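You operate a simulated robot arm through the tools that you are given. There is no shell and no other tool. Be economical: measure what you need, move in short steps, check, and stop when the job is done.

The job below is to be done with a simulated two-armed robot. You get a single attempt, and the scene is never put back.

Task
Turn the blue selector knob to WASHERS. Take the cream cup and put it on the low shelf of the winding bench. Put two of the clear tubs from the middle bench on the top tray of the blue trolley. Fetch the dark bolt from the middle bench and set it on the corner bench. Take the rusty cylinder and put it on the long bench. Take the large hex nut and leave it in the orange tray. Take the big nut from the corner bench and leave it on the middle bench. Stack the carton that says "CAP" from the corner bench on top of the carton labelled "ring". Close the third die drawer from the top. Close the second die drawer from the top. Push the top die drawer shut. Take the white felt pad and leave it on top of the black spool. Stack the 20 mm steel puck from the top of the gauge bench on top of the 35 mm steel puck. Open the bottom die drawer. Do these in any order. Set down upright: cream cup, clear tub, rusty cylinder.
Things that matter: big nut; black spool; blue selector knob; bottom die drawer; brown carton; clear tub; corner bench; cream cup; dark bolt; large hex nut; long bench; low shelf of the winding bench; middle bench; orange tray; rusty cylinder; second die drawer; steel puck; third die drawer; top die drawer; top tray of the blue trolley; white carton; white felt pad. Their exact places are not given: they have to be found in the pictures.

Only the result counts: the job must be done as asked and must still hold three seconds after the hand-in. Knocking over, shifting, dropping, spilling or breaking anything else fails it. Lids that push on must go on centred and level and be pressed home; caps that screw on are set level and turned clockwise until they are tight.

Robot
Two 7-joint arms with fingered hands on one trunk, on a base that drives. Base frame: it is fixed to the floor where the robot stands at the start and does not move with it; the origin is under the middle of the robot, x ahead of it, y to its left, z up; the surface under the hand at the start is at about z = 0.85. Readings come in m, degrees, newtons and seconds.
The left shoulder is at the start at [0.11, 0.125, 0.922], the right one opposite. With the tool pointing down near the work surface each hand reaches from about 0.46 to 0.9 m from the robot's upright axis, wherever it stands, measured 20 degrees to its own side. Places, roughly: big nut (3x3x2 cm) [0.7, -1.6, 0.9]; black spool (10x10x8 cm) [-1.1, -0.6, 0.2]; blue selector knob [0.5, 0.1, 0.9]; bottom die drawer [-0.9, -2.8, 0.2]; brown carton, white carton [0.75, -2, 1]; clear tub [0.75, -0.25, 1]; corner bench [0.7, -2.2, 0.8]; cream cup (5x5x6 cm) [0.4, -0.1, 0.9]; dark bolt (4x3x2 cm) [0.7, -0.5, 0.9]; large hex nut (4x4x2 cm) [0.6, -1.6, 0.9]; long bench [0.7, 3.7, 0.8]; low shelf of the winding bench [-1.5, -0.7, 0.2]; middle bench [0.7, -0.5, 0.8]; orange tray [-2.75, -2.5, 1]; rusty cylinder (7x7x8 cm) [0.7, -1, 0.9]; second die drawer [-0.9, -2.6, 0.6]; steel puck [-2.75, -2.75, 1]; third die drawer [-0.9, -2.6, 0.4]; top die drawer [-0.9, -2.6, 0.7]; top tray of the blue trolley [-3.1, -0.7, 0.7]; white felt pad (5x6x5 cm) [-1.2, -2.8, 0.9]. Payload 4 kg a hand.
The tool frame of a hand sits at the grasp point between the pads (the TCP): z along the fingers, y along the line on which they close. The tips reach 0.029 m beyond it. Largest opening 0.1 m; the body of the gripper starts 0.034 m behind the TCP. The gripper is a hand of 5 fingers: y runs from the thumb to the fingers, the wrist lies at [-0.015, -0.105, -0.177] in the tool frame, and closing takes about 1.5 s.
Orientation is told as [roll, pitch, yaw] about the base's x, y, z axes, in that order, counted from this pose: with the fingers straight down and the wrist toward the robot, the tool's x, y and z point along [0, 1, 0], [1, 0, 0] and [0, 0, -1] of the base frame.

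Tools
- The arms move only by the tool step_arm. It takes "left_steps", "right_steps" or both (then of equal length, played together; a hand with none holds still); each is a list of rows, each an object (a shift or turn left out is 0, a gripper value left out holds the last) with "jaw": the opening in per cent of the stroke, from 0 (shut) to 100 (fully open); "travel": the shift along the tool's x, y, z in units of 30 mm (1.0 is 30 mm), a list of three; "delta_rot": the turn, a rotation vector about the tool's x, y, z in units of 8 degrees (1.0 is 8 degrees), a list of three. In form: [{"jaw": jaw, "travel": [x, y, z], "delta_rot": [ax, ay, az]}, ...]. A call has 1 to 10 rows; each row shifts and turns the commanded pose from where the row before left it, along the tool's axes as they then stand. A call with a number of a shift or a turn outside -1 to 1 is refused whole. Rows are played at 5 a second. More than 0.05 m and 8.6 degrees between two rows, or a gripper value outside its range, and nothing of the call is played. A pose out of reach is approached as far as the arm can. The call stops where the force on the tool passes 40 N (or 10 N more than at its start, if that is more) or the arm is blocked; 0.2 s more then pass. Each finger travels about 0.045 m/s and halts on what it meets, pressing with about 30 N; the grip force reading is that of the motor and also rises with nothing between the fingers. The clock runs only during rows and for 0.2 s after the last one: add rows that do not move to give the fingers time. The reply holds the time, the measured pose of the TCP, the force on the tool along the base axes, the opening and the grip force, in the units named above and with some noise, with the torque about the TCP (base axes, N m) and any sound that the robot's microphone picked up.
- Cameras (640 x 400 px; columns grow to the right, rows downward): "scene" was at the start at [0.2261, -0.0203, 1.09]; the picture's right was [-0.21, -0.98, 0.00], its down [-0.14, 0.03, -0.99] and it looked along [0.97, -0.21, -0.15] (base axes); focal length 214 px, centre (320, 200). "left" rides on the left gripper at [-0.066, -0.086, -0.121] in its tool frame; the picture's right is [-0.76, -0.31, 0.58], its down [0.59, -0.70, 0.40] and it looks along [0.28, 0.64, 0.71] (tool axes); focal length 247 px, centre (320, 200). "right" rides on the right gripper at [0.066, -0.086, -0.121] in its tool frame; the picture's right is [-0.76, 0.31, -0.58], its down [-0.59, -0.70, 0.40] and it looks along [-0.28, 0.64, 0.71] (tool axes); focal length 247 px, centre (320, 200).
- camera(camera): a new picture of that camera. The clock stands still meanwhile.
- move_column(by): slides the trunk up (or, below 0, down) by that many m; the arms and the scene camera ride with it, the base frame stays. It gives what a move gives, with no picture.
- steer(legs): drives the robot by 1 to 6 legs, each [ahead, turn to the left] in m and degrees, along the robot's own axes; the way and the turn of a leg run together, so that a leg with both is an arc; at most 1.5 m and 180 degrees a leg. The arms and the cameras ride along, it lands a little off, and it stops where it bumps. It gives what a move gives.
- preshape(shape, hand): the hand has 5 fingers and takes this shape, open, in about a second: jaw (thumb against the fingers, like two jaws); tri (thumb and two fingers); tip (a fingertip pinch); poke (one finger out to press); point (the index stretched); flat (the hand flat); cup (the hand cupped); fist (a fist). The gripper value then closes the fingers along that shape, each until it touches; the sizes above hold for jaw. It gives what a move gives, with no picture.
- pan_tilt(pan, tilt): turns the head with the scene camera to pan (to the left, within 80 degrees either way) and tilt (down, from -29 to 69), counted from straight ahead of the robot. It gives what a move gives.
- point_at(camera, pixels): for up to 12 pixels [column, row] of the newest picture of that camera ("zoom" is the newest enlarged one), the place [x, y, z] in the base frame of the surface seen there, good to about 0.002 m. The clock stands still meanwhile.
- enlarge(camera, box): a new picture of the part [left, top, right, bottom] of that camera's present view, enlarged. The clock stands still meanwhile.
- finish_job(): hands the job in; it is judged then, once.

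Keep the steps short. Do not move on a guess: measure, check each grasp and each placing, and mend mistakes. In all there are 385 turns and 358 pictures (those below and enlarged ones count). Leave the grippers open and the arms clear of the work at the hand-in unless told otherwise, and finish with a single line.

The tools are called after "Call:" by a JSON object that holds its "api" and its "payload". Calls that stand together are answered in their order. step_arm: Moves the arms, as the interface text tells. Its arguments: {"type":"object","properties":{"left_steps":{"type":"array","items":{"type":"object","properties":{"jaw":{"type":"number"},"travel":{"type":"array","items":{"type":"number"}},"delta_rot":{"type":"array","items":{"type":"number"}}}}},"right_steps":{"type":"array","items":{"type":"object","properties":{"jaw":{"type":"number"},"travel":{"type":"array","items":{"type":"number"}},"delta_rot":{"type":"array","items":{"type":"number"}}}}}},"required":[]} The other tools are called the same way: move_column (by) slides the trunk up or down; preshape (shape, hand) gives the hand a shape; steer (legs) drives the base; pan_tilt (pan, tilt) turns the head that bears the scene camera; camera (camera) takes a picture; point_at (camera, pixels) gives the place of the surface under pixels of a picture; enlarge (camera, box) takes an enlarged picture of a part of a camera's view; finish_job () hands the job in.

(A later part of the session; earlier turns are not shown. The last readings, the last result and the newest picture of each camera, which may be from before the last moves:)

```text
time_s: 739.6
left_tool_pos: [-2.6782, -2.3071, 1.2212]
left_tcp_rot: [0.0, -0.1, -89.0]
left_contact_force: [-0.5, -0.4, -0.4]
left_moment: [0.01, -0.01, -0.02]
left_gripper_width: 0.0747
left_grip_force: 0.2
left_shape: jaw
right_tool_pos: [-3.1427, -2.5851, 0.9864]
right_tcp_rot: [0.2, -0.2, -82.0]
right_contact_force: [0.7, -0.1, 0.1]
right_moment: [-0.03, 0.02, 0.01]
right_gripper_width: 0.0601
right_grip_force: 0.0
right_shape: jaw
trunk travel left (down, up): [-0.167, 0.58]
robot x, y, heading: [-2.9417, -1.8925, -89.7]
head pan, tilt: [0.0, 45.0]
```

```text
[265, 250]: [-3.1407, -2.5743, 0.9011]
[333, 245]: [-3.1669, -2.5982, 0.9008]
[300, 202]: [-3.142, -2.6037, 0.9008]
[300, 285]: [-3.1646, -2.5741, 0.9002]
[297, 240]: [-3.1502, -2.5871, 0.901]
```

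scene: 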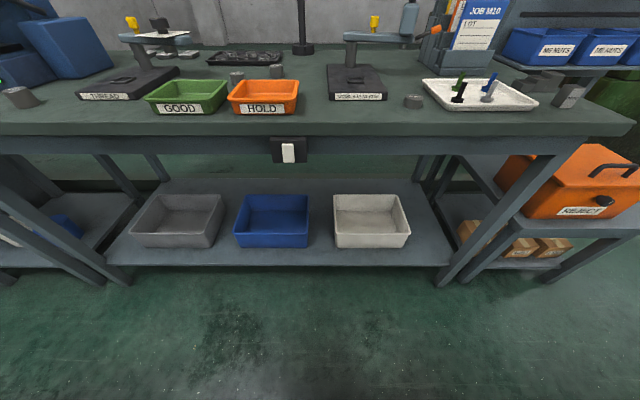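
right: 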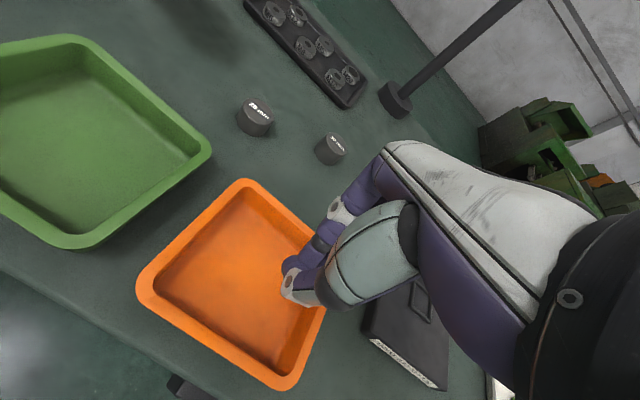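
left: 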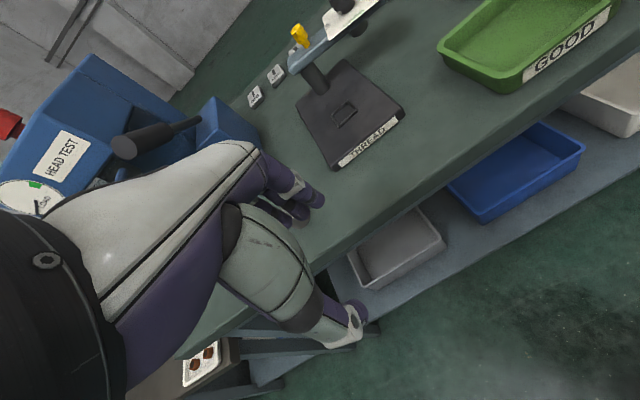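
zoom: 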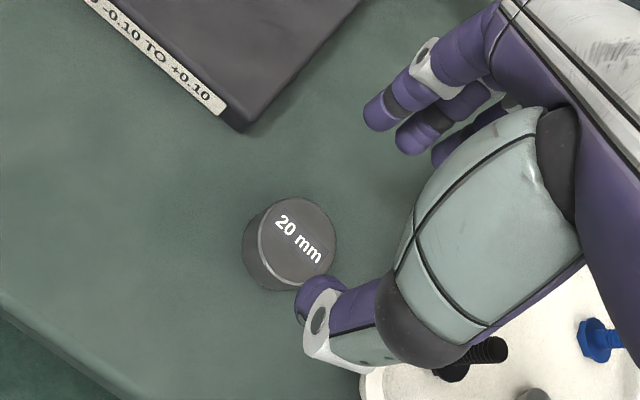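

Puck centre (−3.153, −2.588). I correct, descend and close.

Call:
{"api": "step_arm", "payload": {"right_steps": [{"travel": [-0.35, 0.05, 0.8]}, {"travel": [0, 0, 0.8]}, {"travel": [0, 0, 0.8]}, {}]}}

Call:
{"api": "step_arm", "payload": {"right_steps": [{"jaw": 0}, {}, {}, {}, {}, {}]}}

Call:
{"api": "enlarge", "payload": {"camera": "right", "box": [160, 150, 420, 350]}}

```text
time_s: 740.6
left_tool_pos: [-2.676, -2.3074, 1.2222]
left_tcp_rot: [-0.1, -0.1, -89.0]
left_contact_force: [-0.4, 0.3, 0.2]
left_moment: [0.02, 0.01, 0.01]
left_gripper_width: 0.0748
left_grip_force: 0.0
left_shape: jaw
right_tool_pos: [-3.1541, -2.5868, 0.9149]
right_tcp_rot: [0.0, -0.1, -82.1]
right_contact_force: [-0.2, 0.1, 0.7]
right_moment: [0.01, 0.04, -0.02]
right_gripper_width: 0.06
right_grip_force: 0.0
right_shape: jaw
trunk travel left (down, up): [-0.167, 0.58]
robot x, y, heading: [-2.9445, -1.894, -89.5]
head pan, tilt: [0.0, 45.0]
```

```text
time_s: 742.0
left_tool_pos: [-2.676, -2.3065, 1.2209]
left_tcp_rot: [0.1, -0.1, -89.0]
left_contact_force: [0.4, 0.6, 0.3]
left_moment: [0.02, 0.0, -0.02]
left_gripper_width: 0.0749
left_grip_force: 0.0
left_shape: jaw
right_tool_pos: [-3.1542, -2.5867, 0.9156]
right_tcp_rot: [0.0, -0.2, -82.0]
right_contact_force: [-1.1, 0.8, 0.2]
right_moment: [-0.01, 0.04, 0.0]
right_gripper_width: 0.0305
right_grip_force: 29.9
right_shape: jaw
trunk travel left (down, up): [-0.167, 0.58]
robot x, y, heading: [-2.9435, -1.89, -89.8]
head pan, tilt: [0.0, 45.0]
```

```text
2.00 times, centred on (290, 250) of right
```

zoom: 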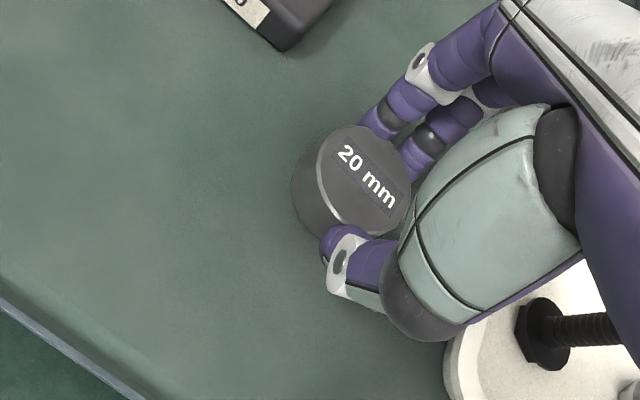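

The 20 mm puck is firmly held. I lift and carry it to the 35 mm puck at (−2.281, −2.58).

Call:
{"api": "step_arm", "payload": {"right_steps": [{"travel": [0, 0, -0.5]}, {"travel": [0, 0, -1]}, {"travel": [0, 0, -1]}, {"travel": [0, 0, -1]}, {"travel": [0, -0.5, -1]}, {"travel": [0, -0.5, -1]}, {"travel": [0, -0.5, -1]}, {"travel": [0, -0.5, -1]}, {"travel": [0, -1, 0]}, {"travel": [0, -1, 0]}]}}

Call:
{"api": "steer", "payload": {"legs": [[-0.25, 0], [0, 90], [0.74, 0], [0, -75], [0.24, 0]]}}

Call:
{"api": "pan_tilt", "payload": {"pan": -10, "tilt": 45}}

Call:
{"api": "camera", "payload": {"camera": "scene"}}

Call:
{"api": "enlarge", "payload": {"camera": "right", "box": [160, 150, 420, 350]}}

```text
time_s: 744.2
left_tool_pos: [-2.6773, -2.306, 1.2214]
left_tcp_rot: [0.0, -0.1, -89.0]
left_contact_force: [0.5, -0.5, 0.5]
left_moment: [-0.01, -0.01, -0.01]
left_gripper_width: 0.0749
left_grip_force: 0.1
left_shape: jaw
right_tool_pos: [-3.1698, -2.4667, 1.1402]
right_tcp_rot: [0.0, -0.2, -82.1]
right_contact_force: [-0.5, -0.6, -1.4]
right_moment: [0.0, 0.04, 0.03]
right_gripper_width: 0.0305
right_grip_force: 30.0
right_shape: jaw
trunk travel left (down, up): [-0.167, 0.58]
robot x, y, heading: [-2.9436, -1.8859, -89.7]
head pan, tilt: [0.0, 45.0]
```

```text
time_s: 758.3
left_tool_pos: [-1.7577, -2.1829, 1.2197]
left_tcp_rot: [0.0, -0.1, -72.4]
left_contact_force: [0.5, 0.1, 0.0]
left_moment: [-0.01, 0.01, 0.03]
left_gripper_width: 0.0747
left_grip_force: 0.1
left_shape: jaw
right_tool_pos: [-2.1838, -2.4773, 1.1399]
right_tcp_rot: [0.1, -0.2, -65.6]
right_contact_force: [0.7, -0.5, -2.4]
right_moment: [0.0, 0.01, -0.01]
right_gripper_width: 0.0298
right_grip_force: 30.2
right_shape: jaw
trunk travel left (down, up): [-0.167, 0.58]
robot x, y, heading: [-2.1309, -1.8558, -73.1]
head pan, tilt: [0.0, 45.0]
```

```text
time_s: 759.0
left_tool_pos: [-1.757, -2.183, 1.2211]
left_tcp_rot: [0.0, -0.1, -72.5]
left_contact_force: [-0.6, 0.0, 0.3]
left_moment: [-0.01, 0.01, 0.04]
left_gripper_width: 0.0748
left_grip_force: 0.1
left_shape: jaw
right_tool_pos: [-2.1837, -2.4765, 1.1395]
right_tcp_rot: [0.1, -0.3, -65.6]
right_contact_force: [0.4, -0.4, -2.3]
right_moment: [0.05, 0.01, 0.0]
right_gripper_width: 0.0302
right_grip_force: 30.2
right_shape: jaw
trunk travel left (down, up): [-0.167, 0.58]
robot x, y, heading: [-2.1278, -1.8564, -73.2]
head pan, tilt: [-10.0, 45.0]
```

```text
107 pictures are left
```

scene: 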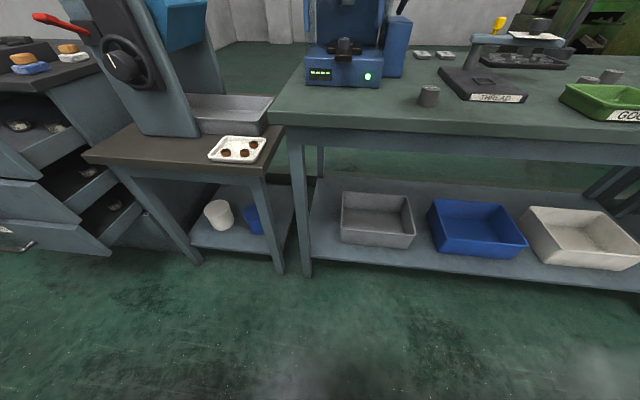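

```text
2.00 times, centred on (290, 250) of right
```

zoom: 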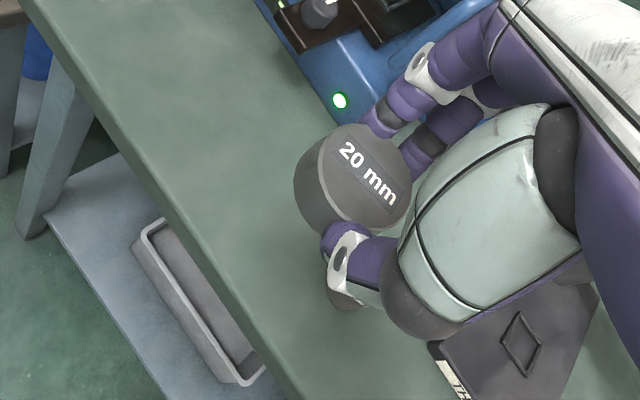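

Call:
{"api": "enlarge", "payload": {"camera": "scene", "box": [400, 75, 460, 115]}}

Call:
{"api": "point_at", "payload": {"camera": "zoom", "pixels": [[230, 125], [370, 130], [300, 105], [300, 155], [300, 130], [300, 220]]}}

```text
10.00 times, centred on (430, 95) of scene
```

zoom: 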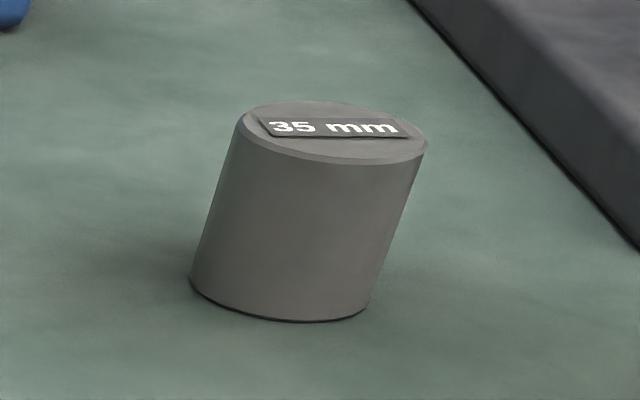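

```text
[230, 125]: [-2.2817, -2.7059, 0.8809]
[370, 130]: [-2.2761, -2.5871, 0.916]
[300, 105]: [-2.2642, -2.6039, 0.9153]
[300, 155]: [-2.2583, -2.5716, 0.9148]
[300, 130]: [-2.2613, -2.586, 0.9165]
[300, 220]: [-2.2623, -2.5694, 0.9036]
```

Call:
{"api": "point_at", "payload": {"camera": "zoom", "pixels": [[333, 132], [248, 128], [420, 143], [338, 104], [328, 160]]}}

```text
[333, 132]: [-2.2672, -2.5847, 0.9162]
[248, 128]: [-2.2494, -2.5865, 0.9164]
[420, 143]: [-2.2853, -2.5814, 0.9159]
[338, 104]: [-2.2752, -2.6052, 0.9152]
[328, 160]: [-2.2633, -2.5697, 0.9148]
```

35 mm puck's top centre (−2.268, −2.586), z 0.916. I move above it.

Call:
{"api": "step_arm", "payload": {"right_steps": [{"travel": [-1, 0.54, 0]}, {"travel": [-1, 0.54, 0]}, {"travel": [-1, 0.54, 0]}, {"travel": [-1, 0.55, 0.5]}, {"travel": [-0.06, 0, 1]}, {"travel": [0, 0, 1]}, {"travel": [0, 0, 1]}, {"travel": [0, 0, 1]}, {"travel": [0, 0, 0.8]}, {}]}}

Call:
{"api": "enlarge", "payload": {"camera": "scene", "box": [380, 50, 480, 120]}}

Call:
{"api": "enlarge", "payload": {"camera": "right", "box": [160, 150, 420, 350]}}

```text
time_s: 761.2
left_tool_pos: [-1.7575, -2.1819, 1.2208]
left_tcp_rot: [0.0, -0.1, -72.4]
left_contact_force: [-0.3, 0.1, 0.6]
left_moment: [-0.02, -0.01, 0.03]
left_gripper_width: 0.0749
left_grip_force: 0.1
left_shape: jaw
right_tool_pos: [-2.267, -2.5876, 0.9803]
right_tcp_rot: [0.0, -0.2, -65.6]
right_contact_force: [0.5, 0.1, -1.8]
right_moment: [-0.01, 0.02, 0.0]
right_gripper_width: 0.03
right_grip_force: 29.7
right_shape: jaw
trunk travel left (down, up): [-0.167, 0.58]
robot x, y, heading: [-2.1294, -1.8584, -73.1]
head pan, tilt: [-10.0, 45.0]
```

```text
5.71 times, centred on (430, 85) of scene
```

zoom: 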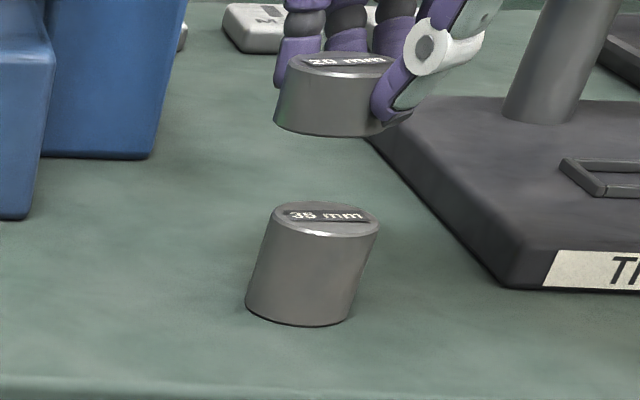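

```text
2.00 times, centred on (290, 250) of right
```

zoom: 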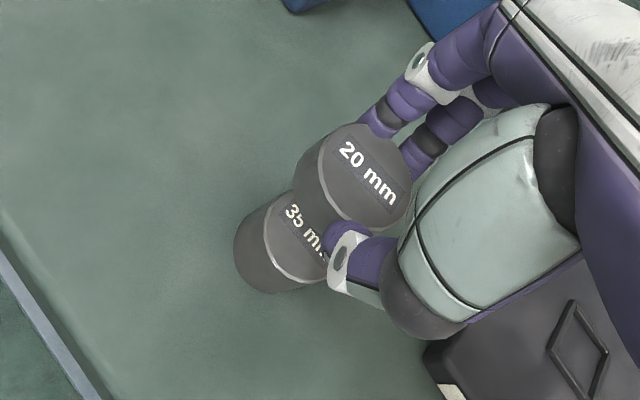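

Call:
{"api": "point_at", "payload": {"camera": "zoom", "pixels": [[322, 185], [365, 130], [405, 190], [355, 222], [364, 178]]}}

```text
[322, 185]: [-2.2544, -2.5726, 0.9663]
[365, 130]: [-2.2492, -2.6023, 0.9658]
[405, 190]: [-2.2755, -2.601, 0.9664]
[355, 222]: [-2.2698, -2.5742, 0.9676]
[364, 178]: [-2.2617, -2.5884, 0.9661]
```

Call:
{"api": "step_arm", "payload": {"right_steps": [{"travel": [-0.13, -0.13, 0.5]}, {"travel": [0, 0, 0.3]}, {"travel": [0, 0, 0.1]}, {}]}}

Call:
{"api": "step_arm", "payload": {"right_steps": [{"travel": [0, 0, 0.1]}, {"travel": [0, 0, 0.07]}, {}]}}

Call:
{"api": "enlarge", "payload": {"camera": "scene", "box": [380, 50, 480, 120]}}

```text
time_s: 762.2
left_tool_pos: [-1.7582, -2.1825, 1.2204]
left_tcp_rot: [0.0, -0.1, -72.5]
left_contact_force: [-0.4, -1.2, -0.1]
left_moment: [0.03, 0.01, 0.01]
left_gripper_width: 0.0746
left_grip_force: 0.1
left_shape: jaw
right_tool_pos: [-2.2727, -2.5854, 0.9525]
right_tcp_rot: [0.0, -0.2, -65.6]
right_contact_force: [-0.5, 0.3, -1.1]
right_moment: [0.01, 0.03, 0.02]
right_gripper_width: 0.0301
right_grip_force: 30.0
right_shape: jaw
trunk travel left (down, up): [-0.167, 0.58]
robot x, y, heading: [-2.1322, -1.8543, -73.1]
head pan, tilt: [-10.0, 45.0]
```

```text
time_s: 763.0
left_tool_pos: [-1.7568, -2.1837, 1.2205]
left_tcp_rot: [-0.1, -0.1, -72.5]
left_contact_force: [0.8, 0.1, -0.8]
left_moment: [-0.01, 0.01, -0.02]
left_gripper_width: 0.0752
left_grip_force: 0.1
left_shape: jaw
right_tool_pos: [-2.2722, -2.5858, 0.9505]
right_tcp_rot: [0.0, -0.2, -65.6]
right_contact_force: [-1.3, -0.3, 2.4]
right_moment: [-0.08, 0.01, -0.01]
right_gripper_width: 0.0302
right_grip_force: 29.7
right_shape: jaw
trunk travel left (down, up): [-0.167, 0.58]
robot x, y, heading: [-2.1318, -1.8594, -73.5]
head pan, tilt: [-10.0, 45.0]
```

```text
5.71 times, centred on (430, 85) of scene
```

zoom: 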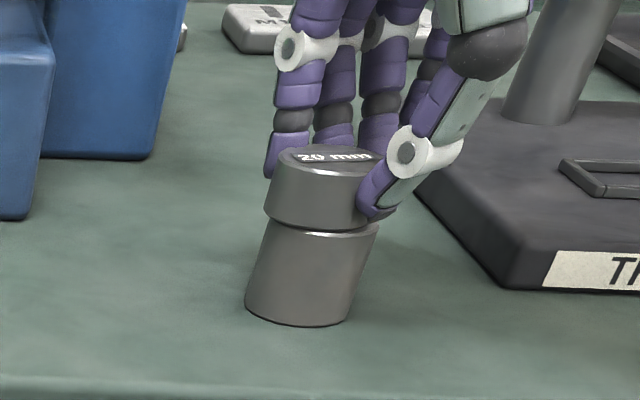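

Seated squarely. I release and rise.

Call:
{"api": "step_arm", "payload": {"right_steps": [{"jaw": 60}, {}, {}, {}, {"travel": [0, 0, -0.3]}, {"travel": [0, 0, -0.7]}, {"travel": [0, 0, -1]}, {"travel": [0, 0, -1]}, {"travel": [0, 0, -1]}, {"travel": [0, 0, -1]}]}}

Call:
{"api": "enlarge", "payload": {"camera": "scene", "box": [380, 50, 480, 120]}}

```text
time_s: 765.2
left_tool_pos: [-1.7566, -2.1819, 1.2211]
left_tcp_rot: [0.1, 0.0, -72.5]
left_contact_force: [-0.2, 0.3, -0.1]
left_moment: [-0.01, 0.03, -0.03]
left_gripper_width: 0.0748
left_grip_force: 0.0
left_shape: jaw
right_tool_pos: [-2.2717, -2.5828, 1.1002]
right_tcp_rot: [0.0, -0.2, -65.5]
right_contact_force: [0.1, -0.4, -0.3]
right_moment: [-0.02, 0.02, -0.03]
right_gripper_width: 0.0594
right_grip_force: 0.0
right_shape: jaw
trunk travel left (down, up): [-0.167, 0.58]
robot x, y, heading: [-2.1266, -1.8582, -73.0]
head pan, tilt: [-10.0, 45.0]
```

```text
5.71 times, centred on (430, 85) of scene
```

zoom: 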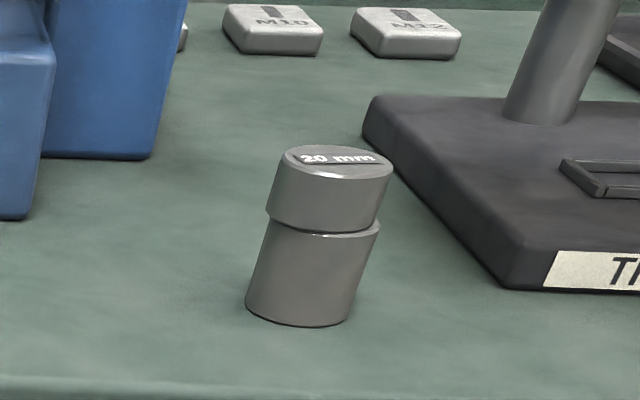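

The pucks are stacked. I retract the right hand and drive to the die cabinet.

Call:
{"api": "step_arm", "payload": {"right_steps": [{"travel": [0, -1, -0.5]}, {"travel": [0, -1, -0.5]}, {"travel": [0, -1, -0.5]}, {"travel": [0, -1, -0.5]}, {"travel": [0, -1, 0]}, {"travel": [0, -1, 0]}]}}

Call:
{"api": "steer", "payload": {"legs": [[-0.12, 0], [0, 73], [1.2, 0], [0, -90]]}}

Call:
{"api": "pan_tilt", "payload": {"pan": 0, "tilt": 40}}

Call:
{"api": "camera", "payload": {"camera": "scene"}}

```text
time_s: 766.6
left_tool_pos: [-1.7579, -2.1815, 1.2197]
left_tcp_rot: [-0.1, -0.2, -72.5]
left_contact_force: [0.1, 0.6, 0.0]
left_moment: [-0.03, -0.04, -0.01]
left_gripper_width: 0.0751
left_grip_force: 0.0
left_shape: jaw
right_tool_pos: [-2.3481, -2.4196, 1.1588]
right_tcp_rot: [0.0, -0.2, -65.4]
right_contact_force: [-0.3, -0.2, -0.1]
right_moment: [0.0, 0.0, 0.0]
right_gripper_width: 0.0598
right_grip_force: 0.1
right_shape: jaw
trunk travel left (down, up): [-0.167, 0.58]
robot x, y, heading: [-2.1302, -1.8575, -73.2]
head pan, tilt: [-10.0, 45.0]
```

```text
time_s: 780.6
left_tool_pos: [-0.7434, -2.212, 1.2196]
left_tcp_rot: [0.0, -0.1, -92.7]
left_contact_force: [-0.7, -0.9, -0.2]
left_moment: [0.0, -0.01, -0.01]
left_gripper_width: 0.0746
left_grip_force: 0.0
left_shape: jaw
right_tool_pos: [-1.3801, -2.2287, 1.1603]
right_tcp_rot: [0.0, -0.2, -85.7]
right_contact_force: [-0.1, -1.0, 0.2]
right_moment: [0.02, -0.02, -0.01]
right_gripper_width: 0.0597
right_grip_force: 0.1
right_shape: jaw
trunk travel left (down, up): [-0.167, 0.58]
robot x, y, heading: [-0.9799, -1.7781, -93.1]
head pan, tilt: [-10.0, 45.0]
```

```text
time_s: 781.4
left_tool_pos: [-0.7443, -2.2105, 1.2207]
left_tcp_rot: [0.0, 0.0, -92.7]
left_contact_force: [0.8, -0.5, -0.6]
left_moment: [0.02, 0.01, 0.0]
left_gripper_width: 0.0747
left_grip_force: 0.0
left_shape: jaw
right_tool_pos: [-1.38, -2.2297, 1.1588]
right_tcp_rot: [0.1, -0.3, -85.8]
right_contact_force: [1.0, 0.2, -1.0]
right_moment: [0.01, 0.0, 0.01]
right_gripper_width: 0.0597
right_grip_force: 0.0
right_shape: jaw
trunk travel left (down, up): [-0.167, 0.58]
robot x, y, heading: [-0.9816, -1.7795, -93.4]
head pan, tilt: [0.0, 40.0]
```

```text
100 pictures are left
```

scene: 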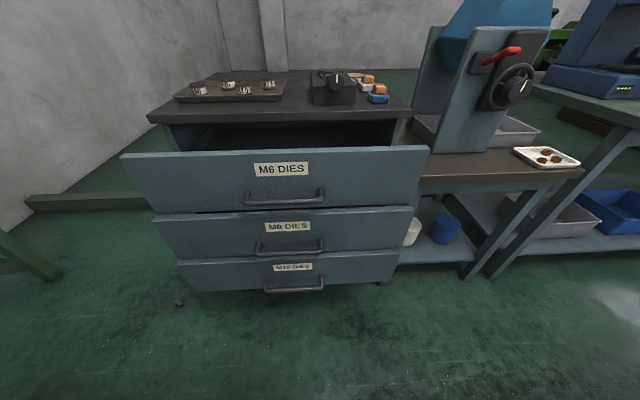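

A small object lies on the floor at (178,302). I zoom there and on the pads.

Call:
{"api": "enlarge", "payload": {"camera": "scene", "box": [155, 285, 205, 320]}}

Call:
{"api": "point_at", "payload": {"camera": "scene", "pixels": [[178, 302], [285, 180], [280, 235], [290, 270], [286, 198], [288, 250], [293, 288], [130, 165], [425, 165], [155, 225], [410, 220], [180, 270]]}}

Call:
{"api": "enlarge", "payload": {"camera": "scene", "box": [300, 60, 420, 120]}}

```text
11.43 times, centred on (180, 302) of scene
```

zoom: 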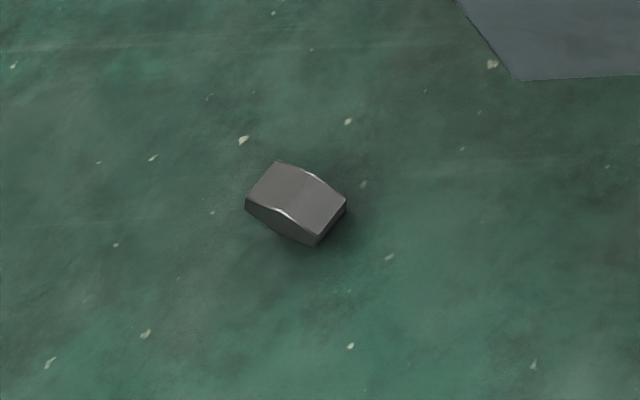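

```text
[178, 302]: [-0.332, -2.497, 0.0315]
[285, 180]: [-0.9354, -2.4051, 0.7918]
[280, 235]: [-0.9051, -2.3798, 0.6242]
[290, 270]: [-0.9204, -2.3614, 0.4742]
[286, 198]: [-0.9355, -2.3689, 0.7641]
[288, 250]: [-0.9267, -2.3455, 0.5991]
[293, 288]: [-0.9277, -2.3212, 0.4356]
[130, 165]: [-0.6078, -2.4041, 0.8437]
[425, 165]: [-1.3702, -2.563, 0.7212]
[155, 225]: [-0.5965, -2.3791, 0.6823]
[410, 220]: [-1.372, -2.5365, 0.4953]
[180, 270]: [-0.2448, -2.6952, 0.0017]
```

```text
5.33 times, centred on (360, 90) of scene
```

zoom: 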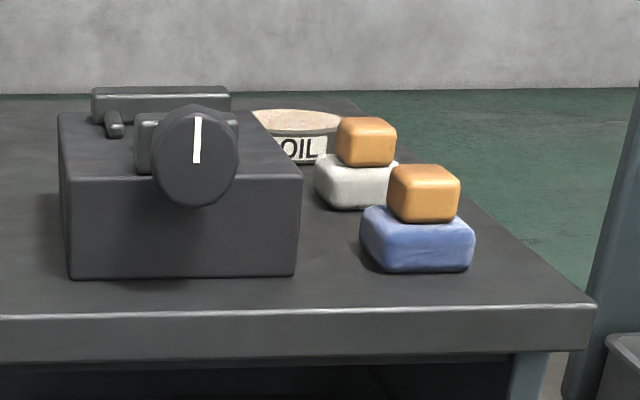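

The object on the floor at (−0.332, −2.497) is the large hex nut, standing on edge – it fell there earlier. I'll fetch it after the drawers. First I close the drawers: lower the trunk and bring the closed right hand to the third drawer's face level at x ≈ −1.17.

Call:
{"api": "step_arm", "payload": {"right_steps": [{"travel": [1, 0, 0], "jaw": 0}, {"travel": [1, 0, 0]}, {"travel": [1, 0, 0]}, {"travel": [1, 0, 0]}, {"travel": [1, 0, 0]}, {"travel": [1, 0, 0]}, {"travel": [1, 0, 0]}]}}

Call:
{"api": "move_column", "payload": {"by": -0.14}}

Call:
{"api": "step_arm", "payload": {"right_steps": [{"travel": [0, 0, 1]}, {"travel": [0, 0, 1]}, {"travel": [0, 0, 1]}, {"travel": [0, 0, 1]}, {"travel": [0, 0, 1]}, {"travel": [0, 0, 1]}, {"travel": [0, 0, 1]}, {"travel": [0, 0, 1]}, {"travel": [0, 0, 1]}, {"travel": [0, 0, 1]}]}}

Call:
{"api": "step_arm", "payload": {"right_steps": [{"travel": [0, 0, 1]}, {"travel": [0, 0, 1]}, {"travel": [0, 0, 1]}, {"travel": [0, 0, 1]}, {"travel": [0, 0, 1]}, {"travel": [0, 0, 1]}, {"travel": [0, 0, 1]}, {"travel": [0, 0, 1]}, {"travel": [0, 0, 0.6]}]}}

Call:
{"api": "camera", "payload": {"camera": "scene"}}

```text
time_s: 783.0
left_tool_pos: [-0.742, -2.2111, 1.2212]
left_tcp_rot: [-0.2, -0.1, -92.7]
left_contact_force: [0.1, -1.0, -0.4]
left_moment: [0.02, -0.01, -0.02]
left_gripper_width: 0.0749
left_grip_force: 0.1
left_shape: jaw
right_tool_pos: [-1.1684, -2.2135, 1.1598]
right_tcp_rot: [0.0, -0.3, -85.7]
right_contact_force: [0.3, 0.5, -0.4]
right_moment: [0.0, 0.09, -0.02]
right_gripper_width: 0.0002
right_grip_force: 29.6
right_shape: jaw
trunk travel left (down, up): [-0.167, 0.58]
robot x, y, heading: [-0.9791, -1.7749, -93.5]
head pan, tilt: [0.0, 40.0]
```

```text
time_s: 784.6
left_tool_pos: [-0.7472, -2.2627, 1.0458]
left_tcp_rot: [0.0, 5.8, -92.7]
left_contact_force: [0.6, 0.3, 0.0]
left_moment: [-0.01, 0.0, -0.01]
left_gripper_width: 0.0749
left_grip_force: 0.2
left_shape: jaw
right_tool_pos: [-1.1709, -2.2143, 1.02]
right_tcp_rot: [0.0, -0.3, -85.9]
right_contact_force: [0.0, -0.1, -0.2]
right_moment: [-0.02, 0.01, -0.03]
right_gripper_width: 0.0002
right_grip_force: 30.2
right_shape: jaw
trunk travel left (down, up): [-0.027, 0.72]
robot x, y, heading: [-0.981, -1.7763, -93.6]
head pan, tilt: [0.0, 40.0]
```

```text
time_s: 786.8
left_tool_pos: [-0.7461, -2.2629, 1.0459]
left_tcp_rot: [0.0, 5.9, -92.8]
left_contact_force: [-0.5, -0.2, 0.2]
left_moment: [-0.03, -0.01, 0.03]
left_gripper_width: 0.0749
left_grip_force: 0.1
left_shape: jaw
right_tool_pos: [-1.171, -2.2604, 0.7488]
right_tcp_rot: [0.1, -0.1, -85.7]
right_contact_force: [-0.1, 0.1, -0.6]
right_moment: [0.01, 0.0, -0.01]
right_gripper_width: 0.0
right_grip_force: 30.0
right_shape: jaw
right hand out of reach, approached as far as the arm can: row 7, 8, 9, 10
trunk travel left (down, up): [-0.027, 0.72]
robot x, y, heading: [-0.9791, -1.7773, -93.3]
head pan, tilt: [0.0, 40.0]
```

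```text
time_s: 788.8
left_tool_pos: [-0.7468, -2.2655, 1.0455]
left_tcp_rot: [-0.1, 5.9, -92.7]
left_contact_force: [0.2, 0.7, 0.0]
left_moment: [0.0, 0.01, 0.0]
left_gripper_width: 0.075
left_grip_force: 0.1
left_shape: jaw
right_tool_pos: [-1.1723, -2.2832, 0.4944]
right_tcp_rot: [0.0, -0.2, -85.9]
right_contact_force: [-0.6, -0.3, -0.4]
right_moment: [0.03, 0.02, 0.01]
right_gripper_width: 0.0
right_grip_force: 30.0
right_shape: jaw
right hand out of reach, approached as far as the arm can: row 1, 2, 3
trunk travel left (down, up): [-0.027, 0.72]
robot x, y, heading: [-0.9763, -1.7735, -93.5]
head pan, tilt: [0.0, 40.0]
```

```text
97 pictures are left
```

scene: 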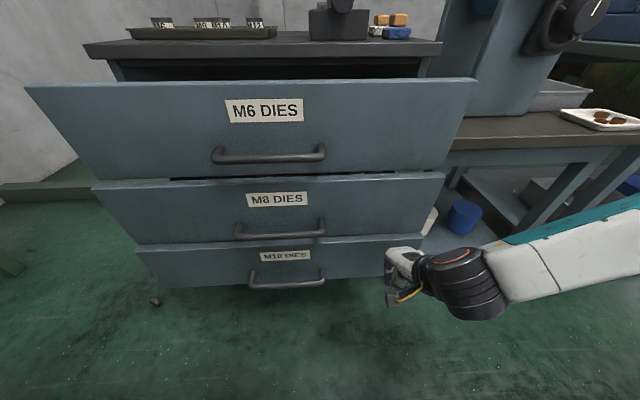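

The closed hand is in front of the third drawer (z 0.49). I drive forward to push it.

Call:
{"api": "steer", "payload": {"legs": [[0.15, 0]]}}

Call:
{"api": "camera", "payload": {"camera": "scene"}}

```text
time_s: 789.8
left_tool_pos: [-0.7496, -2.3351, 1.0459]
left_tcp_rot: [0.0, 6.1, -92.7]
left_contact_force: [0.6, -0.4, -0.4]
left_moment: [0.05, 0.02, -0.03]
left_gripper_width: 0.0748
left_grip_force: 0.1
left_shape: jaw
right_tool_pos: [-1.1733, -2.3481, 0.4932]
right_tcp_rot: [0.3, 0.3, -85.6]
right_contact_force: [-0.1, 0.6, -0.5]
right_moment: [-0.04, -0.02, 0.0]
right_gripper_width: 0.0
right_grip_force: 29.6
right_shape: jaw
trunk travel left (down, up): [-0.027, 0.72]
robot x, y, heading: [-0.9829, -1.8451, -93.6]
head pan, tilt: [0.0, 40.0]
stopped in leg 1: the force on the tool passed its limit at 50 N (the readings are from after the stop); the commanded pose is now the measured one
```

```text
96 pictures are left
```

scene: 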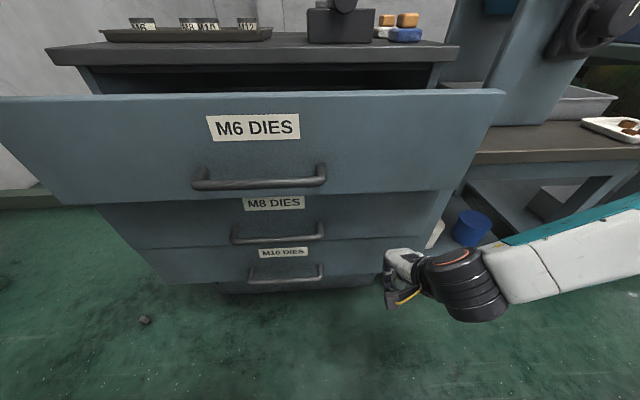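

Call:
{"api": "point_at", "payload": {"camera": "scene", "pixels": [[250, 150], [200, 220], [200, 262], [300, 287], [430, 195], [400, 225], [385, 270], [385, 240], [250, 182]]}}

Call:
{"api": "enlarge", "payload": {"camera": "scene", "box": [360, 170, 480, 330]}}

```text
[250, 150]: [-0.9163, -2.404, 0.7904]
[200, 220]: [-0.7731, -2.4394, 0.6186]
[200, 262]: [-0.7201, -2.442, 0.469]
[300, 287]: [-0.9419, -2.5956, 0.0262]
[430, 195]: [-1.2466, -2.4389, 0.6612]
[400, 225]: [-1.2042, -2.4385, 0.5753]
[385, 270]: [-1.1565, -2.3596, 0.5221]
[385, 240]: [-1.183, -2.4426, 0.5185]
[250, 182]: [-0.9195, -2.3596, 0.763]
```

```text
2.50 times, centred on (420, 250) of scene
```

zoom: 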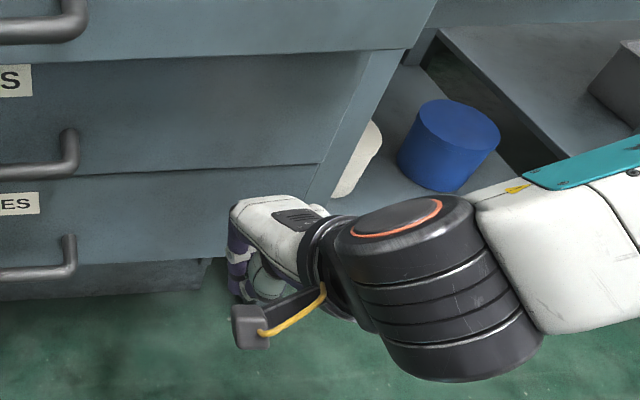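

Both second and third moved in together to y −2.44 (closed plane ≈ −2.59). I keep pushing in small drives.

Call:
{"api": "steer", "payload": {"legs": [[0.1, 0]]}}

Call:
{"api": "steer", "payload": {"legs": [[0.08, 0]]}}

Call:
{"api": "camera", "payload": {"camera": "scene"}}

Call:
{"api": "point_at", "payload": {"camera": "scene", "pixels": [[250, 150], [200, 225], [200, 262], [320, 262], [340, 225]]}}

```text
time_s: 791.0
left_tool_pos: [-0.7552, -2.4354, 1.0442]
left_tcp_rot: [0.0, 6.0, -92.7]
left_contact_force: [0.3, 0.3, -0.1]
left_moment: [0.03, -0.01, 0.06]
left_gripper_width: 0.0747
left_grip_force: 0.1
left_shape: jaw
right_tool_pos: [-1.1801, -2.4486, 0.4939]
right_tcp_rot: [0.3, 0.2, -85.6]
right_contact_force: [0.5, -0.6, 0.0]
right_moment: [0.05, -0.03, 0.02]
right_gripper_width: 0.0
right_grip_force: 30.1
right_shape: jaw
trunk travel left (down, up): [-0.027, 0.72]
robot x, y, heading: [-0.9912, -1.9456, -93.4]
head pan, tilt: [0.0, 40.0]
```

```text
time_s: 792.0
left_tool_pos: [-0.7604, -2.5122, 1.0449]
left_tcp_rot: [0.0, 5.9, -92.7]
left_contact_force: [-0.3, 0.6, 0.4]
left_moment: [-0.04, 0.0, -0.05]
left_gripper_width: 0.0751
left_grip_force: 0.0
left_shape: jaw
right_tool_pos: [-1.1843, -2.5242, 0.4912]
right_tcp_rot: [0.2, 0.6, -85.4]
right_contact_force: [1.0, 27.0, -7.1]
right_moment: [-1.32, 0.0, -0.18]
right_gripper_width: 0.0002
right_grip_force: 29.8
right_shape: jaw
trunk travel left (down, up): [-0.027, 0.72]
robot x, y, heading: [-0.9933, -2.0251, -93.5]
head pan, tilt: [0.0, 40.0]
```

```text
94 pictures are left
```

scene: 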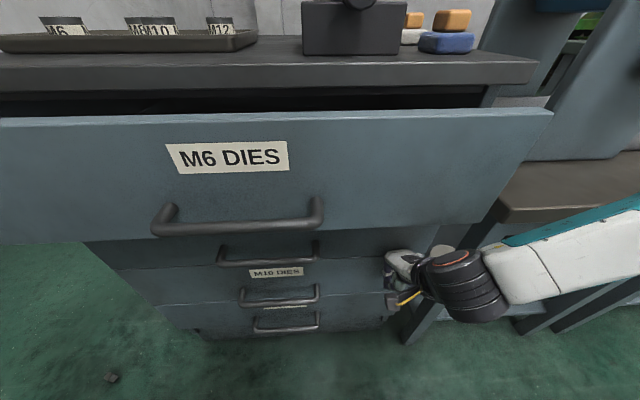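

```text
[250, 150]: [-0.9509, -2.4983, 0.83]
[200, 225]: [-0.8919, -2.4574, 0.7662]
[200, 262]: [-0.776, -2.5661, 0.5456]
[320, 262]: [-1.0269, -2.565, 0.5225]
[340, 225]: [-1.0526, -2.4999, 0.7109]
```

Call:
{"api": "steer", "payload": {"legs": [[0.03, 0]]}}

Call:
{"api": "steer", "payload": {"legs": [[0.02, 0]]}}

Call:
{"api": "camera", "payload": {"camera": "scene"}}

Call:
{"api": "point_at", "payload": {"camera": "scene", "pixels": [[350, 150], [140, 265], [200, 280], [350, 280], [340, 245], [350, 310], [180, 310], [450, 150]]}}

```text
time_s: 792.8
left_tool_pos: [-0.7605, -2.5183, 1.0453]
left_tcp_rot: [-0.1, 6.0, -92.6]
left_contact_force: [0.3, 0.9, -0.6]
left_moment: [-0.02, -0.01, -0.02]
left_gripper_width: 0.0749
left_grip_force: 0.0
left_shape: jaw
right_tool_pos: [-1.1837, -2.5232, 0.4881]
right_tcp_rot: [0.6, 1.8, -85.3]
right_contact_force: [-0.1, 3.1, 0.6]
right_moment: [-0.23, 0.02, 0.0]
right_gripper_width: 0.0
right_grip_force: 30.4
right_shape: jaw
trunk travel left (down, up): [-0.027, 0.72]
robot x, y, heading: [-0.9927, -2.0301, -93.5]
head pan, tilt: [0.0, 40.0]
stopped in leg 1: the force on the tool passed its limit at 61 N (the readings are from after the stop); the commanded pose is now the measured one
```

```text
time_s: 793.5
left_tool_pos: [-0.7613, -2.525, 1.0454]
left_tcp_rot: [-0.1, 6.1, -92.5]
left_contact_force: [-0.1, -0.1, -0.5]
left_moment: [-0.01, 0.0, 0.01]
left_gripper_width: 0.0748
left_grip_force: 0.0
left_shape: jaw
right_tool_pos: [-1.1841, -2.5216, 0.4853]
right_tcp_rot: [0.8, 3.0, -85.3]
right_contact_force: [0.1, 1.2, 0.6]
right_moment: [-0.13, -0.02, -0.07]
right_gripper_width: 0.0001
right_grip_force: 30.0
right_shape: jaw
trunk travel left (down, up): [-0.027, 0.72]
robot x, y, heading: [-0.9989, -2.0405, -93.8]
head pan, tilt: [0.0, 40.0]
stopped in leg 1: the force on the tool passed its limit at 60 N (the readings are from after the stop); the commanded pose is now the measured one
```

```text
93 pictures are left
```

scene: 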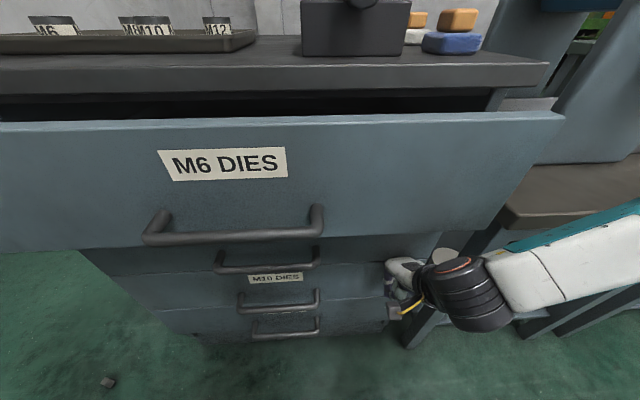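

```text
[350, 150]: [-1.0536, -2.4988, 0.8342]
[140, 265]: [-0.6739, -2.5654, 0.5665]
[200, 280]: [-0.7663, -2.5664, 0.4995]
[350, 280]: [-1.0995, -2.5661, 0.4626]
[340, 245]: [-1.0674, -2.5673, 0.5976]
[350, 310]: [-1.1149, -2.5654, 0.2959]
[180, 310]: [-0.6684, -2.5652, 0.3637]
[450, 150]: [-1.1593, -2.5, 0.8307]
```

Second and third are flush (y −2.566). Now the top one (−2.499): I back off, raise the right hand to z ≈ 0.80 and push.

Call:
{"api": "steer", "payload": {"legs": [[-0.27, 0]]}}

Call:
{"api": "step_arm", "payload": {"right_steps": [{"travel": [0, 0, -1], "delta_rot": [-0.38, 0, 0]}, {"travel": [0, 0, -1]}, {"travel": [0, 0, -1]}, {"travel": [0, 0, -1]}, {"travel": [0, 0, -1]}, {"travel": [0, 0, -1]}, {"travel": [0, 0, -1]}, {"travel": [0, 0, -1]}, {"travel": [0, 0, -1]}, {"travel": [0, 0, -1]}]}}

Call:
{"api": "steer", "payload": {"legs": [[0.25, 0]]}}

Call:
{"api": "camera", "payload": {"camera": "scene"}}

Call:
{"api": "point_at", "payload": {"camera": "scene", "pixels": [[350, 150], [250, 150], [200, 280], [340, 260]]}}

```text
time_s: 795.4
left_tool_pos: [-0.7454, -2.2628, 1.0463]
left_tcp_rot: [0.0, 6.0, -92.8]
left_contact_force: [0.4, 0.0, -0.3]
left_moment: [0.02, -0.04, -0.01]
left_gripper_width: 0.0749
left_grip_force: 0.1
left_shape: jaw
right_tool_pos: [-1.1692, -2.2579, 0.485]
right_tcp_rot: [0.8, 2.8, -85.3]
right_contact_force: [0.5, -0.5, -0.3]
right_moment: [0.0, 0.01, -0.03]
right_gripper_width: 0.0
right_grip_force: 29.7
right_shape: jaw
trunk travel left (down, up): [-0.027, 0.72]
robot x, y, heading: [-0.9762, -1.7731, -93.7]
head pan, tilt: [0.0, 40.0]
```

```text
time_s: 797.6
left_tool_pos: [-0.7457, -2.2609, 1.0447]
left_tcp_rot: [-0.1, 6.1, -92.8]
left_contact_force: [0.7, 0.4, 0.4]
left_moment: [0.01, 0.01, -0.01]
left_gripper_width: 0.0749
left_grip_force: 0.1
left_shape: jaw
right_tool_pos: [-1.1744, -2.2785, 0.7817]
right_tcp_rot: [0.8, 0.0, -85.4]
right_contact_force: [-0.7, -1.0, -0.1]
right_moment: [0.01, 0.03, -0.02]
right_gripper_width: 0.0
right_grip_force: 30.4
right_shape: jaw
right hand out of reach, approached as far as the arm can: row 3, 4, 5
trunk travel left (down, up): [-0.027, 0.72]
robot x, y, heading: [-0.9809, -1.7714, -93.7]
head pan, tilt: [0.0, 40.0]
```

```text
time_s: 799.9
left_tool_pos: [-0.763, -2.5121, 1.0454]
left_tcp_rot: [-0.1, 6.0, -92.8]
left_contact_force: [-0.5, -0.1, -0.3]
left_moment: [0.0, 0.0, 0.01]
left_gripper_width: 0.0748
left_grip_force: 0.0
left_shape: jaw
right_tool_pos: [-1.1908, -2.5245, 0.7781]
right_tcp_rot: [0.7, 0.4, -85.5]
right_contact_force: [-1.4, 9.4, 2.6]
right_moment: [-0.62, -0.05, -0.11]
right_gripper_width: 0.0
right_grip_force: 30.3
right_shape: jaw
trunk travel left (down, up): [-0.027, 0.72]
robot x, y, heading: [-0.9955, -2.0266, -93.7]
head pan, tilt: [0.0, 40.0]
stopped in leg 1: the force on the tool passed its limit at 40 N (the readings are from after the stop); the commanded pose is now the measured one
```

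```text
92 pictures are left
```

scene: 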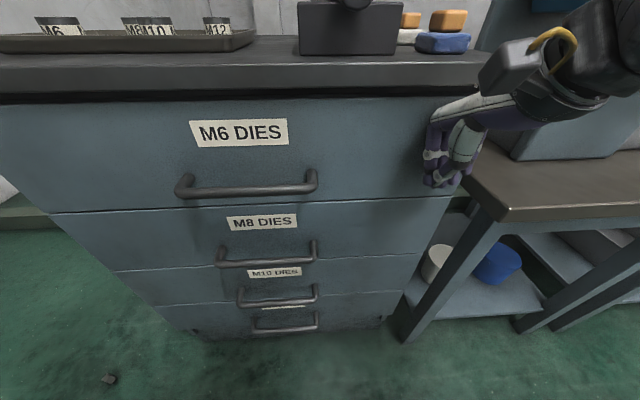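

```text
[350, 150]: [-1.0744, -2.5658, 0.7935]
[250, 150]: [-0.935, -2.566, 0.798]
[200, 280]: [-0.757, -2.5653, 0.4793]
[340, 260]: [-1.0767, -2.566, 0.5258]
```

All three upper drawers are flush at y −2.566. Next I measure the bottom drawer's handle and the white pad.

Call:
{"api": "enlarge", "payload": {"camera": "scene", "box": [180, 280, 400, 345]}}

Call:
{"api": "point_at", "payload": {"camera": "scene", "pixels": [[411, 18], [411, 36], [400, 36], [447, 20], [452, 42], [286, 329], [270, 331], [315, 315], [256, 322], [290, 302], [413, 28]]}}

Call:
{"api": "enlarge", "payload": {"camera": "scene", "box": [380, 0, 480, 60]}}

```text
2.91 times, centred on (290, 312) of scene
```

zoom: 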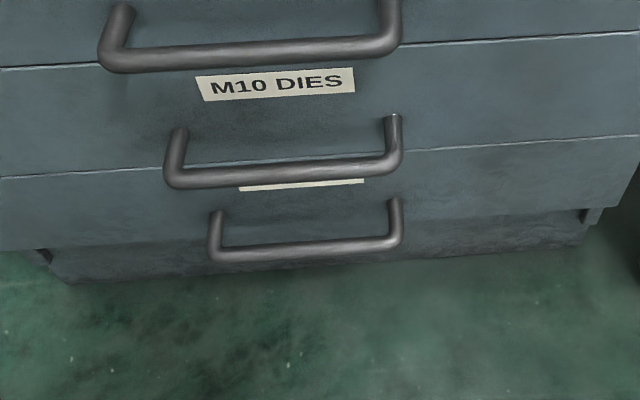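

```text
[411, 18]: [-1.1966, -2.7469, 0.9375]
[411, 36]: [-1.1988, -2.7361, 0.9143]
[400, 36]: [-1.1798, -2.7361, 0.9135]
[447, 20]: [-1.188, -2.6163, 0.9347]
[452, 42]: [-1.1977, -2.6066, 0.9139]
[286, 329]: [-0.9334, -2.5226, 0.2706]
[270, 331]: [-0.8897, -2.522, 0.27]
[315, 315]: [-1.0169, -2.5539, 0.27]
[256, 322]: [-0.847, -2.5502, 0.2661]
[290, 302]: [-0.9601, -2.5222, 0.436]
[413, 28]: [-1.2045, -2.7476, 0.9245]
```

```text
6.40 times, centred on (430, 30) of scene
```

zoom: 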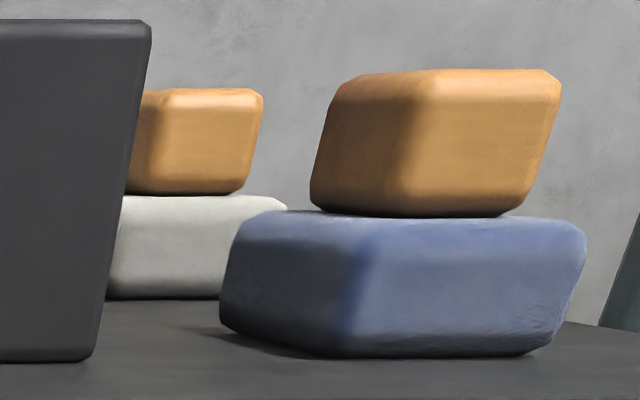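

Bottom handle bar: centre about (−0.935, −2.5285, 0.27). White pad's handle near (−1.205, −2.76), z 0.92–0.945. First the pad: I back off, raise the trunk, and move to x ≈ −1.4.

Call:
{"api": "steer", "payload": {"legs": [[-0.28, 0]]}}

Call:
{"api": "move_column", "payload": {"by": 0.3}}

Call:
{"api": "step_arm", "payload": {"left_steps": [{"delta_rot": [-0.75, 0, 0]}, {}, {}], "right_steps": [{"travel": [-1, 0, -1]}, {"travel": [-1, 0, -1]}, {"travel": [-1, 0, 0]}]}}

Call:
{"api": "steer", "payload": {"legs": [[0, -87], [0.42, 0], [0, 90]]}}

Call:
{"api": "pan_tilt", "payload": {"pan": 15, "tilt": 35}}

Call:
{"api": "camera", "payload": {"camera": "scene"}}

```text
time_s: 801.9
left_tool_pos: [-0.7454, -2.2361, 1.0451]
left_tcp_rot: [-0.1, 6.0, -93.1]
left_contact_force: [0.4, -0.2, -0.3]
left_moment: [-0.01, 0.0, -0.01]
left_gripper_width: 0.0749
left_grip_force: 0.1
left_shape: jaw
right_tool_pos: [-1.174, -2.2474, 0.7789]
right_tcp_rot: [0.7, 0.4, -85.6]
right_contact_force: [-0.2, 0.3, 0.0]
right_moment: [-0.01, -0.03, 0.0]
right_gripper_width: 0.0
right_grip_force: 29.8
right_shape: jaw
trunk travel left (down, up): [-0.027, 0.72]
robot x, y, heading: [-0.9779, -1.7494, -94.0]
head pan, tilt: [0.0, 40.0]
```

```text
time_s: 804.9
left_tool_pos: [-0.7465, -2.2366, 1.3442]
left_tcp_rot: [-0.1, 5.9, -93.1]
left_contact_force: [0.5, -0.2, -0.3]
left_moment: [0.03, -0.01, 0.03]
left_gripper_width: 0.0747
left_grip_force: 0.0
left_shape: jaw
right_tool_pos: [-1.174, -2.2474, 1.0781]
right_tcp_rot: [0.7, 0.6, -85.6]
right_contact_force: [-0.3, -0.1, 0.4]
right_moment: [-0.02, -0.02, 0.02]
right_gripper_width: 0.0
right_grip_force: 30.4
right_shape: jaw
trunk travel left (down, up): [-0.327, 0.42]
robot x, y, heading: [-0.9751, -1.7478, -94.2]
head pan, tilt: [0.0, 40.0]
```

```text
time_s: 805.7
left_tool_pos: [-0.7473, -2.2377, 1.3444]
left_tcp_rot: [0.0, 0.1, -93.1]
left_contact_force: [-0.1, 0.3, 0.4]
left_moment: [-0.01, -0.03, 0.04]
left_gripper_width: 0.0751
left_grip_force: 0.1
left_shape: jaw
right_tool_pos: [-1.2647, -2.2565, 1.1393]
right_tcp_rot: [0.8, 0.4, -85.7]
right_contact_force: [0.0, -0.1, 0.0]
right_moment: [0.01, -0.02, -0.02]
right_gripper_width: 0.0002
right_grip_force: 30.1
right_shape: jaw
trunk travel left (down, up): [-0.327, 0.42]
robot x, y, heading: [-0.9777, -1.7459, -93.9]
head pan, tilt: [0.0, 40.0]
```

```text
time_s: 816.1
left_tool_pos: [-1.1422, -2.2094, 1.3447]
left_tcp_rot: [0.0, 0.0, -89.7]
left_contact_force: [0.6, 0.7, -0.5]
left_moment: [0.01, 0.0, 0.01]
left_gripper_width: 0.075
left_grip_force: 0.1
left_shape: jaw
right_tool_pos: [-1.6571, -2.2584, 1.1388]
right_tcp_rot: [0.6, 0.4, -82.1]
right_contact_force: [0.6, 0.0, 0.5]
right_moment: [0.0, 0.02, -0.04]
right_gripper_width: 0.0
right_grip_force: 30.0
right_shape: jaw
trunk travel left (down, up): [-0.327, 0.42]
robot x, y, heading: [-1.4027, -1.7327, -90.4]
head pan, tilt: [0.0, 40.0]
```

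```text
time_s: 816.9
left_tool_pos: [-1.1421, -2.2092, 1.3452]
left_tcp_rot: [-0.1, 0.0, -89.6]
left_contact_force: [0.4, 0.0, 0.6]
left_moment: [0.0, 0.0, -0.02]
left_gripper_width: 0.0751
left_grip_force: 0.2
left_shape: jaw
right_tool_pos: [-1.6571, -2.2593, 1.138]
right_tcp_rot: [0.7, 0.4, -82.2]
right_contact_force: [0.2, 0.6, 0.6]
right_moment: [0.0, 0.01, -0.01]
right_gripper_width: 0.0001
right_grip_force: 29.8
right_shape: jaw
trunk travel left (down, up): [-0.327, 0.42]
robot x, y, heading: [-1.4011, -1.7357, -90.4]
head pan, tilt: [15.0, 35.0]
```

```text
89 pictures are left
```

scene: 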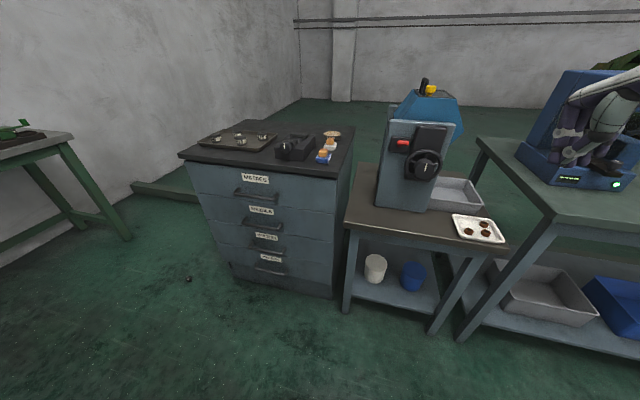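

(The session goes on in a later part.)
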